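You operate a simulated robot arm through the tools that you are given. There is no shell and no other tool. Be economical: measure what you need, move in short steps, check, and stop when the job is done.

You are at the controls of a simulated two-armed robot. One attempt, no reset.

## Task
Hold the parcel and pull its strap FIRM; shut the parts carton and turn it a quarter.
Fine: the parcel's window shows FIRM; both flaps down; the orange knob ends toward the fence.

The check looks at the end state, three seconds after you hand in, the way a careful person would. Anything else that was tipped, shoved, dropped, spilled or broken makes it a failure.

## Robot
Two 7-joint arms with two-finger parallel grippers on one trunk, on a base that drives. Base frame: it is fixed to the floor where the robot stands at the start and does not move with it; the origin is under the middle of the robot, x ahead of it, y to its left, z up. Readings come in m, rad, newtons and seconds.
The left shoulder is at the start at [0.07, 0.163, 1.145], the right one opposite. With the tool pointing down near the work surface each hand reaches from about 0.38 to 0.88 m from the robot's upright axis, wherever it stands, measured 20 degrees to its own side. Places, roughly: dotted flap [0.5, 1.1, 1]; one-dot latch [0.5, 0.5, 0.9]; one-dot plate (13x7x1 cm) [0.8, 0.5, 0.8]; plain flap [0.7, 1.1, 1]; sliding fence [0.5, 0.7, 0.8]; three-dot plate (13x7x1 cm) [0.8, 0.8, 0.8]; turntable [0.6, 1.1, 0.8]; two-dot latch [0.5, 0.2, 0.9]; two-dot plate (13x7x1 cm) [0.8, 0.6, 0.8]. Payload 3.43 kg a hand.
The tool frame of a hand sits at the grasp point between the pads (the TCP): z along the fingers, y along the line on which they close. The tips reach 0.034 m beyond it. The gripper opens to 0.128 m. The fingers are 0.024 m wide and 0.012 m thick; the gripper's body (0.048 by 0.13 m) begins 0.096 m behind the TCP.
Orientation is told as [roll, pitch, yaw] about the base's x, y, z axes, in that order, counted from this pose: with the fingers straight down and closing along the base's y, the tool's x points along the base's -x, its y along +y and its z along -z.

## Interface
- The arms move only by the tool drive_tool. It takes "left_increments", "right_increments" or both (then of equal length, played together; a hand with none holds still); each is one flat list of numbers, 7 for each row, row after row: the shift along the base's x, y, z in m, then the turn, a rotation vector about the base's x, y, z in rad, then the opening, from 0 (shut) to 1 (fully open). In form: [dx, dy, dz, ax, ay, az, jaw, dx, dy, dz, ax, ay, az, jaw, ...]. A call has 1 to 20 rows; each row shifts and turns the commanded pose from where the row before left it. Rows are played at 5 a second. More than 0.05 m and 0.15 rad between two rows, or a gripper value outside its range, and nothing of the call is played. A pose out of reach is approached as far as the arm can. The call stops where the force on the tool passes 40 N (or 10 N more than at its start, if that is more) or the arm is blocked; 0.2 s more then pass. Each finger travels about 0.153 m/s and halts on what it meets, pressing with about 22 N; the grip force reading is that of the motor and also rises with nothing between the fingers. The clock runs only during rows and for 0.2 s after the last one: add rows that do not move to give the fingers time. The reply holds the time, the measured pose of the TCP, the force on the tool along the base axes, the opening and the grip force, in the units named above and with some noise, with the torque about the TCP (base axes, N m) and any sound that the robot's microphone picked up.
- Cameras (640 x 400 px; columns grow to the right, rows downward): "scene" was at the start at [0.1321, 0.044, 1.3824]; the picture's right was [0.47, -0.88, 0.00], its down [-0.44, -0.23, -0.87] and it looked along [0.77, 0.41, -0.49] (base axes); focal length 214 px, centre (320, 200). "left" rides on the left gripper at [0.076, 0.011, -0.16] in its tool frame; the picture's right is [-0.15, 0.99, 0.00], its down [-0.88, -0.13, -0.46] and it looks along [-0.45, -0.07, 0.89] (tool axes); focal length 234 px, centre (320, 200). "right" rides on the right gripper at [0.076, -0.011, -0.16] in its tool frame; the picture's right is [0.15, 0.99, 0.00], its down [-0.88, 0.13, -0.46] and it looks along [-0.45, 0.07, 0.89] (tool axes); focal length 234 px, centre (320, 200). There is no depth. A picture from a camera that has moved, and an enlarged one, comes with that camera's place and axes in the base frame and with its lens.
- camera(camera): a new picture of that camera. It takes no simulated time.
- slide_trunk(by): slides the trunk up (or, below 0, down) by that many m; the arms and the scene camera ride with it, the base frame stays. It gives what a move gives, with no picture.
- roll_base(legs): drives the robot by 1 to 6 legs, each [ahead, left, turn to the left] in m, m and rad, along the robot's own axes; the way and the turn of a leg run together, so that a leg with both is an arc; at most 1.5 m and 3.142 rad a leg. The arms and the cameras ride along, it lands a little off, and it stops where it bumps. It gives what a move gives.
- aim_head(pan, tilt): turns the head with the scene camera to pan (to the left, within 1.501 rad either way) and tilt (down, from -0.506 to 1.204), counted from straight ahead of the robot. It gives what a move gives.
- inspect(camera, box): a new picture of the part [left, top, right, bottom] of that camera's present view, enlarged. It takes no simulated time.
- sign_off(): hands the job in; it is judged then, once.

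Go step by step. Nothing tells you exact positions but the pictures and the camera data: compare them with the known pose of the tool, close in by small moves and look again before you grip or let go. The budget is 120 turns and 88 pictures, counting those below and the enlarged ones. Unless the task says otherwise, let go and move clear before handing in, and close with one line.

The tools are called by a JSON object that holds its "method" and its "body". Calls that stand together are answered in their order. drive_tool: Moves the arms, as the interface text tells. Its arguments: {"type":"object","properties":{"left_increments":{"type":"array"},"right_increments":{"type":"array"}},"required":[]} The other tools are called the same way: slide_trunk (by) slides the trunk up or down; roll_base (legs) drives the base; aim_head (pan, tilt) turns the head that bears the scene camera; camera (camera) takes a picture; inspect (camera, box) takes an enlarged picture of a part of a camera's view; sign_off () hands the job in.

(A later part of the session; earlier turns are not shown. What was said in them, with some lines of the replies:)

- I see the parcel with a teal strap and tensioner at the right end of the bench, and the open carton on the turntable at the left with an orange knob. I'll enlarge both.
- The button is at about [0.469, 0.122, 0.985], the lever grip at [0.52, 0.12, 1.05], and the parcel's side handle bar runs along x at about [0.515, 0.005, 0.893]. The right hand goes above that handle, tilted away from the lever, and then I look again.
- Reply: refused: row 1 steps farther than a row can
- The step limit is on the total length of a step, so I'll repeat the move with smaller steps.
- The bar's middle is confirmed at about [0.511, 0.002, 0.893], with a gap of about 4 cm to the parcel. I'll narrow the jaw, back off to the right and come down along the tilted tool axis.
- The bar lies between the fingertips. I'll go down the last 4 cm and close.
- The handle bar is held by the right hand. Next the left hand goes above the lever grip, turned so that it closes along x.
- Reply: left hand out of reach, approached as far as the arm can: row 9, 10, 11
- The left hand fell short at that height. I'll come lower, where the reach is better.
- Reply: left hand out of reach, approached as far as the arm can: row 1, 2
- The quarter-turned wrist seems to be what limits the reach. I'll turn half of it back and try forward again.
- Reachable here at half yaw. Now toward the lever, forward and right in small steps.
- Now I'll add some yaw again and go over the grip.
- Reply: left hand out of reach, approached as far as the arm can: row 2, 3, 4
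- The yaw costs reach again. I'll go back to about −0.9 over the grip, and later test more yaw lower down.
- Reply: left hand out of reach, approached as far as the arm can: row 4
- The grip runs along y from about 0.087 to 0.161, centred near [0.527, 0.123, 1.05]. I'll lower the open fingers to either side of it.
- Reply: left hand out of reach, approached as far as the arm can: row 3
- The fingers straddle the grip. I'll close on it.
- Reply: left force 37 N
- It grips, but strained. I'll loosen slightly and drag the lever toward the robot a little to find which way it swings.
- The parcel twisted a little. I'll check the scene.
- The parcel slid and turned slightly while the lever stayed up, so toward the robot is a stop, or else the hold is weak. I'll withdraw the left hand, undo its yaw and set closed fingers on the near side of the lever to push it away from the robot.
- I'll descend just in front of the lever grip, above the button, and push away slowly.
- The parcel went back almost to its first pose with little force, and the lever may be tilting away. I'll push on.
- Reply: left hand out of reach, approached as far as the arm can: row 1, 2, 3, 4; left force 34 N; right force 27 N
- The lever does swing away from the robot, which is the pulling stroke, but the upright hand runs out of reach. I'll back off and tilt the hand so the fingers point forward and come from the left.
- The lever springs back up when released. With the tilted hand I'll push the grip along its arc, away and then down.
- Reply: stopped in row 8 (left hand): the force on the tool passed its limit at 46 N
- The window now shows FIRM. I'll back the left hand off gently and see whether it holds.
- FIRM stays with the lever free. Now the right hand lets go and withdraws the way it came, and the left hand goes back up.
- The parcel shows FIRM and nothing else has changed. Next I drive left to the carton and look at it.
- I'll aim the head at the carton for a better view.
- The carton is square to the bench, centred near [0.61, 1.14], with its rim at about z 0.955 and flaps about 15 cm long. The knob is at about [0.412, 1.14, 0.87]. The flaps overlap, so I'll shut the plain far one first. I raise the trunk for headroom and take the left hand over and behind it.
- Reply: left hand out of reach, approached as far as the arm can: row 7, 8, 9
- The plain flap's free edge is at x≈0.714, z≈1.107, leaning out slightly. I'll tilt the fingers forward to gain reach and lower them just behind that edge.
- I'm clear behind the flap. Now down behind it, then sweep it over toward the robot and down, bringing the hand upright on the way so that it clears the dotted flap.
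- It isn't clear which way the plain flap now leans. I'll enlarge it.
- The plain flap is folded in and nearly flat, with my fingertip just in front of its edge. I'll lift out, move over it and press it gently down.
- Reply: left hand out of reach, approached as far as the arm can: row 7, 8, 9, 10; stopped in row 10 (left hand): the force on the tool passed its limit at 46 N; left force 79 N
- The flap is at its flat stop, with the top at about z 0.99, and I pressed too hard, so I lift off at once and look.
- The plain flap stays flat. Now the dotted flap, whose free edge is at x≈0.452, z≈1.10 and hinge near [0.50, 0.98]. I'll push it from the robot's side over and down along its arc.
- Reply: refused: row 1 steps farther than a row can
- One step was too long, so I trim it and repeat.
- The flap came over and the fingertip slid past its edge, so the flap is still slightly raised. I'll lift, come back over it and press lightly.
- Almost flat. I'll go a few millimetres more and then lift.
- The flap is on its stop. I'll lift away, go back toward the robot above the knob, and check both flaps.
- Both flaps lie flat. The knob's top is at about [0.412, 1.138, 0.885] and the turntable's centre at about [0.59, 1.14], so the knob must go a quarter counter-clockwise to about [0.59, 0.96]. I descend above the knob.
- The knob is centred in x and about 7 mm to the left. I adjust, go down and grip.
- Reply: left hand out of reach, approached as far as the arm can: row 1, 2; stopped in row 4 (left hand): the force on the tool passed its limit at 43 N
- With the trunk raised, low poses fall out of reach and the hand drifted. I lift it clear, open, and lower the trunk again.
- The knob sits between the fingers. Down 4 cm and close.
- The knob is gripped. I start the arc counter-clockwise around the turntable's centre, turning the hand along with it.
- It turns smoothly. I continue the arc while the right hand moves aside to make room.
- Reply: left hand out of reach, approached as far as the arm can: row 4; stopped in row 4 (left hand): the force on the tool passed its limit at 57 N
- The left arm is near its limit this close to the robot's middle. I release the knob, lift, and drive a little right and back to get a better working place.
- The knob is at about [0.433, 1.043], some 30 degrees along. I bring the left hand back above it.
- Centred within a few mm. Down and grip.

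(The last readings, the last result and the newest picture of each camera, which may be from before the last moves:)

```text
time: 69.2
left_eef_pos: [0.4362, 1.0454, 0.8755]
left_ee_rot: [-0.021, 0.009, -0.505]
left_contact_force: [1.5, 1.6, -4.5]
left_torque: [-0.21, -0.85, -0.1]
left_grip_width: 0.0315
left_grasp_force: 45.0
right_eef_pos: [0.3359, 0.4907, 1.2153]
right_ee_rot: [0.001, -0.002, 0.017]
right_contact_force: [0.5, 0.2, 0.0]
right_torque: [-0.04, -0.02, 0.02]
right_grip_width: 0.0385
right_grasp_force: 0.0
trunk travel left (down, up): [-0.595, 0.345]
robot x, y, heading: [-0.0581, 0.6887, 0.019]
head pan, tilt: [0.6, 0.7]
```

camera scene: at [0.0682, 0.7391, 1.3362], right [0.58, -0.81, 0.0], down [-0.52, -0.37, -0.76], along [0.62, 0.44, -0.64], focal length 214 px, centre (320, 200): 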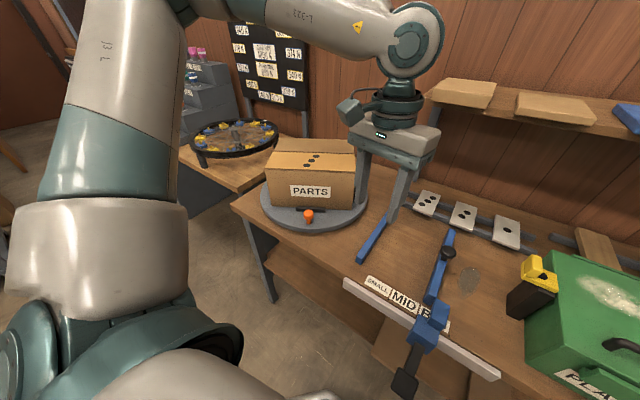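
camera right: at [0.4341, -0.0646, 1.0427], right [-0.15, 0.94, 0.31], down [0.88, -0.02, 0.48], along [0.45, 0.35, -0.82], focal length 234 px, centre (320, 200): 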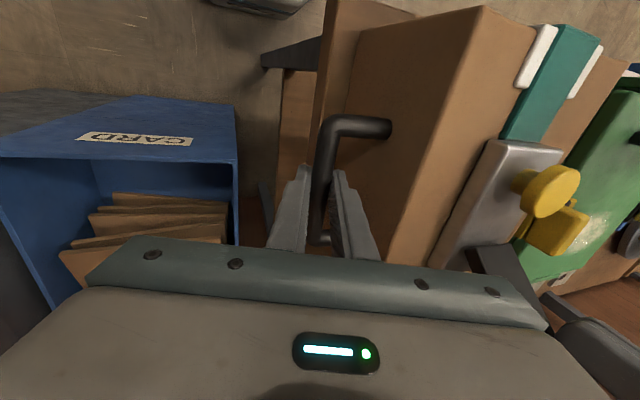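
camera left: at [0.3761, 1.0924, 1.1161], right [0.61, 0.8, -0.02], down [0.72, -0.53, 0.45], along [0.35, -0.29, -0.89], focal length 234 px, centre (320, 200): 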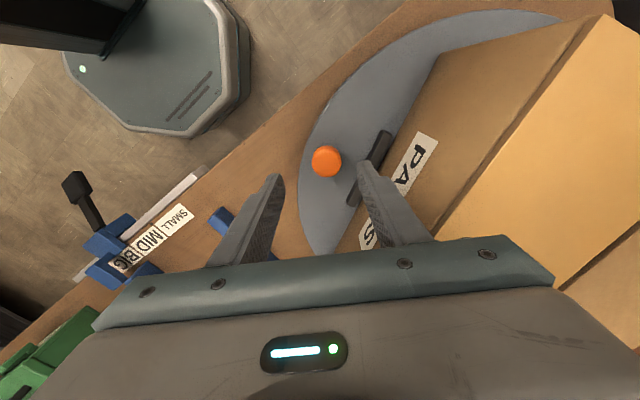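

Gripped again. I continue the arc over the remaining 58 degrees.

{"method": "drive_tool", "body": {"left_increments": [0.0182, -0.0243, 0, 0, 0, 0.149, 0, 0.0222, -0.0212, 0, 0, 0, 0.149, 0, 0.0254, -0.0171, 0, 0, 0, 0.149, 0, 0.0279, -0.0125, 0, 0, 0, 0.149, 0, 0.0296, -0.0077, 0, 0, 0, 0.149, 0, 0.0305, -0.0026, 0, 0, 0, 0.149, 0, 0, 0, 0, 0, 0, 0, 0]}}

{"method": "camera", "body": {"camera": "scene"}}

```text
time: 70.8
left_eef_pos: [0.5919, 0.9602, 0.8743]
left_ee_rot: [-0.021, 0.01, 0.389]
left_contact_force: [0.9, -17.8, -16.8]
left_torque: [-0.14, -0.35, -0.37]
left_grip_width: 0.0315
left_grasp_force: 44.3
right_eef_pos: [0.3358, 0.4881, 1.2142]
right_ee_rot: [0.001, -0.002, 0.015]
right_contact_force: [-0.6, -0.3, 0.5]
right_torque: [-0.05, -0.03, -0.05]
right_grip_width: 0.0383
right_grasp_force: 0.1
trunk travel left (down, up): [-0.595, 0.345]
robot x, y, heading: [-0.0516, 0.6864, 0.024]
head pan, tilt: [0.6, 0.7]
```

```text
25 pictures are left
camera scene: at [0.0702, 0.7374, 1.3359], right [0.58, -0.81, 0.0], down [-0.53, -0.37, -0.76], along [0.62, 0.44, -0.64], focal length 214 px, centre (320, 200)
```

scene: 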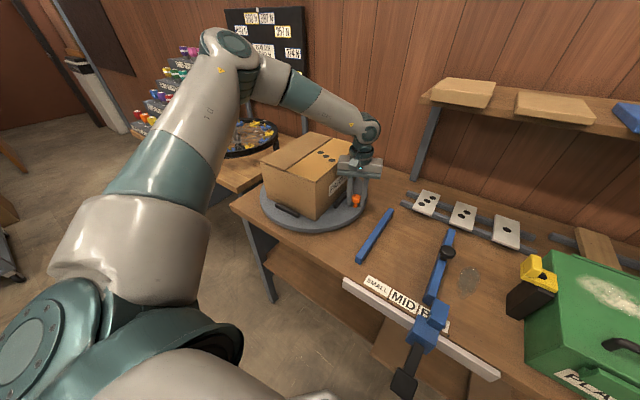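

The knob has reached the fence side. I let go, lift straight up and check the angle.

{"method": "drive_tool", "body": {"left_increments": [0, 0, 0, 0, 0, 0, 0.5, 0, 0, 0, 0, 0, 0, 0.5, 0, 0, 0.04, 0, 0, 0, 0.5, 0, 0, 0.045, 0, 0, 0, 0.5, 0, 0, 0.045, 0, 0, 0, 0.5, -0.02, -0.01, 0.04, 0, 0, 0, 0.5, -0.035, -0.01, 0.03, 0, 0, 0, 0.5, -0.045, -0.01, 0.01, 0, 0, 0, 0.5, -0.045, 0, 0, 0, 0, 0, 0.5]}}

{"method": "camera", "body": {"camera": "left"}}

{"method": "camera", "body": {"camera": "scene"}}

```text
time: 72.8
left_eef_pos: [0.4407, 0.9328, 1.0881]
left_ee_rot: [-0.024, 0.009, 0.391]
left_contact_force: [-0.9, 0.0, 0.3]
left_torque: [0.0, -0.05, 0.05]
left_grip_width: 0.0639
left_grasp_force: 0.2
right_eef_pos: [0.3331, 0.4902, 1.2171]
right_ee_rot: [-0.001, -0.006, 0.016]
right_contact_force: [-0.1, 1.2, 0.2]
right_torque: [0.0, -0.03, 0.01]
right_grip_width: 0.0384
right_grasp_force: 0.0
trunk travel left (down, up): [-0.595, 0.345]
robot x, y, heading: [-0.0531, 0.6873, 0.018]
head pan, tilt: [0.6, 0.7]
```

```text
24 pictures are left
camera left: at [0.3664, 0.9188, 1.2485], right [-0.24, 0.97, -0.02], down [0.86, 0.23, 0.45], along [0.44, 0.09, -0.89], focal length 234 px, centre (320, 200)
```

left: 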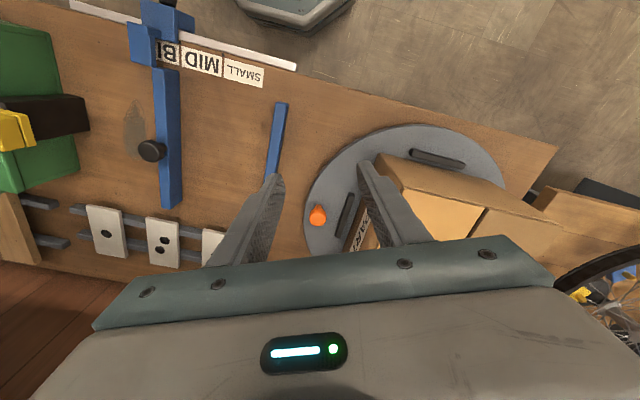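

```text
23 pictures are left
camera scene: at [0.0663, 0.7396, 1.3363], right [0.58, -0.81, 0.0], down [-0.52, -0.37, -0.77], along [0.62, 0.44, -0.64], focal length 214 px, centre (320, 200)
```

scene: 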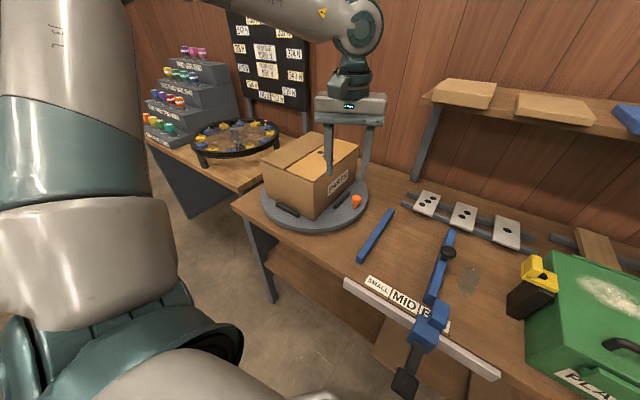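

The knob is at about [0.584, 0.959], within a few degrees of a true quarter. I raise the hands clear and take a last look at the carton and the parcel.

{"method": "drive_tool", "body": {"left_increments": [-0.04, -0.02, 0.02, 0, 0, 0, 0.5, -0.04, -0.02, 0.02, 0, 0, 0, 0.5, 0, 0, 0.03, 0, 0, 0, 0.5]}}

{"method": "inspect", "body": {"camera": "scene", "box": [240, 110, 400, 250]}}

{"method": "aim_head", "body": {"pan": -0.6, "tilt": 0.6}}

{"method": "camera", "body": {"camera": "scene"}}

```text
time: 73.6
left_eef_pos: [0.3633, 0.8922, 1.1558]
left_ee_rot: [-0.023, 0.01, 0.39]
left_contact_force: [0.5, -0.4, -0.5]
left_torque: [-0.01, 0.0, 0.01]
left_grip_width: 0.064
left_grasp_force: 0.1
right_eef_pos: [0.3357, 0.4906, 1.2151]
right_ee_rot: [0.0, -0.004, 0.016]
right_contact_force: [0.0, -0.1, -0.3]
right_torque: [-0.01, 0.02, -0.02]
right_grip_width: 0.0384
right_grasp_force: 0.0
trunk travel left (down, up): [-0.595, 0.345]
robot x, y, heading: [-0.0486, 0.6914, 0.02]
head pan, tilt: [0.6, 0.7]
```

```text
2.86 times, centred on (320, 180) of scene
camera zoom: at [0.0688, 0.7395, 1.336], right [0.58, -0.81, 0.0], down [-0.52, -0.37, -0.76], along [0.62, 0.44, -0.64], focal length 613 px, centre (320, 257)
```

zoom: 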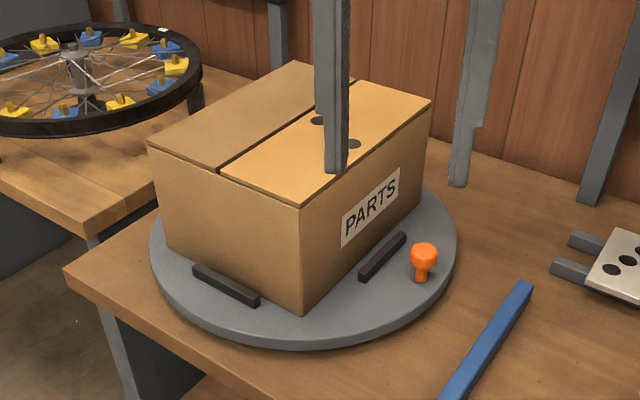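

```text
time: 75.0
left_eef_pos: [0.3626, 0.8917, 1.1569]
left_ee_rot: [-0.022, 0.007, 0.389]
left_contact_force: [-0.4, 0.0, -1.0]
left_torque: [0.01, -0.01, -0.04]
left_grip_width: 0.0639
left_grasp_force: 0.0
right_eef_pos: [0.3342, 0.4897, 1.2163]
right_ee_rot: [0.002, -0.003, 0.015]
right_contact_force: [0.5, 1.0, 0.2]
right_torque: [0.01, -0.02, 0.0]
right_grip_width: 0.0383
right_grasp_force: 0.0
trunk travel left (down, up): [-0.595, 0.345]
robot x, y, heading: [-0.0534, 0.6902, 0.02]
head pan, tilt: [-0.6, 0.6]
```

```text
21 pictures are left
camera scene: at [0.0729, 0.6413, 1.3448], right [-0.55, -0.84, 0.0], down [-0.47, 0.31, -0.82], along [0.69, -0.45, -0.57], focal length 214 px, centre (320, 200)
```

scene: 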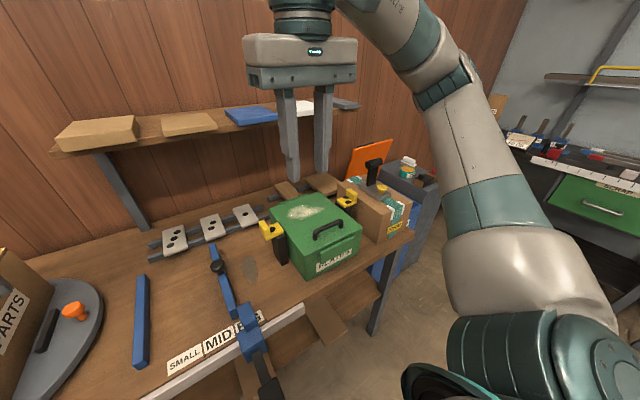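

Both flaps are flat, the knob faces the fence, the parcel still shows the yellow FIRM label, and nothing else has moved. Handing in.

{"method": "sign_off", "body": {}}

```text
The job is handed in.
```

The job is handed in: the parcel's window shows FIRM, both carton flaps are down, and the carton is turned a quarter with the orange knob toward the fence. The parcel sits slightly askew from where it started, and at one point I pressed the plain flap with about 78 N, with no damage visible.
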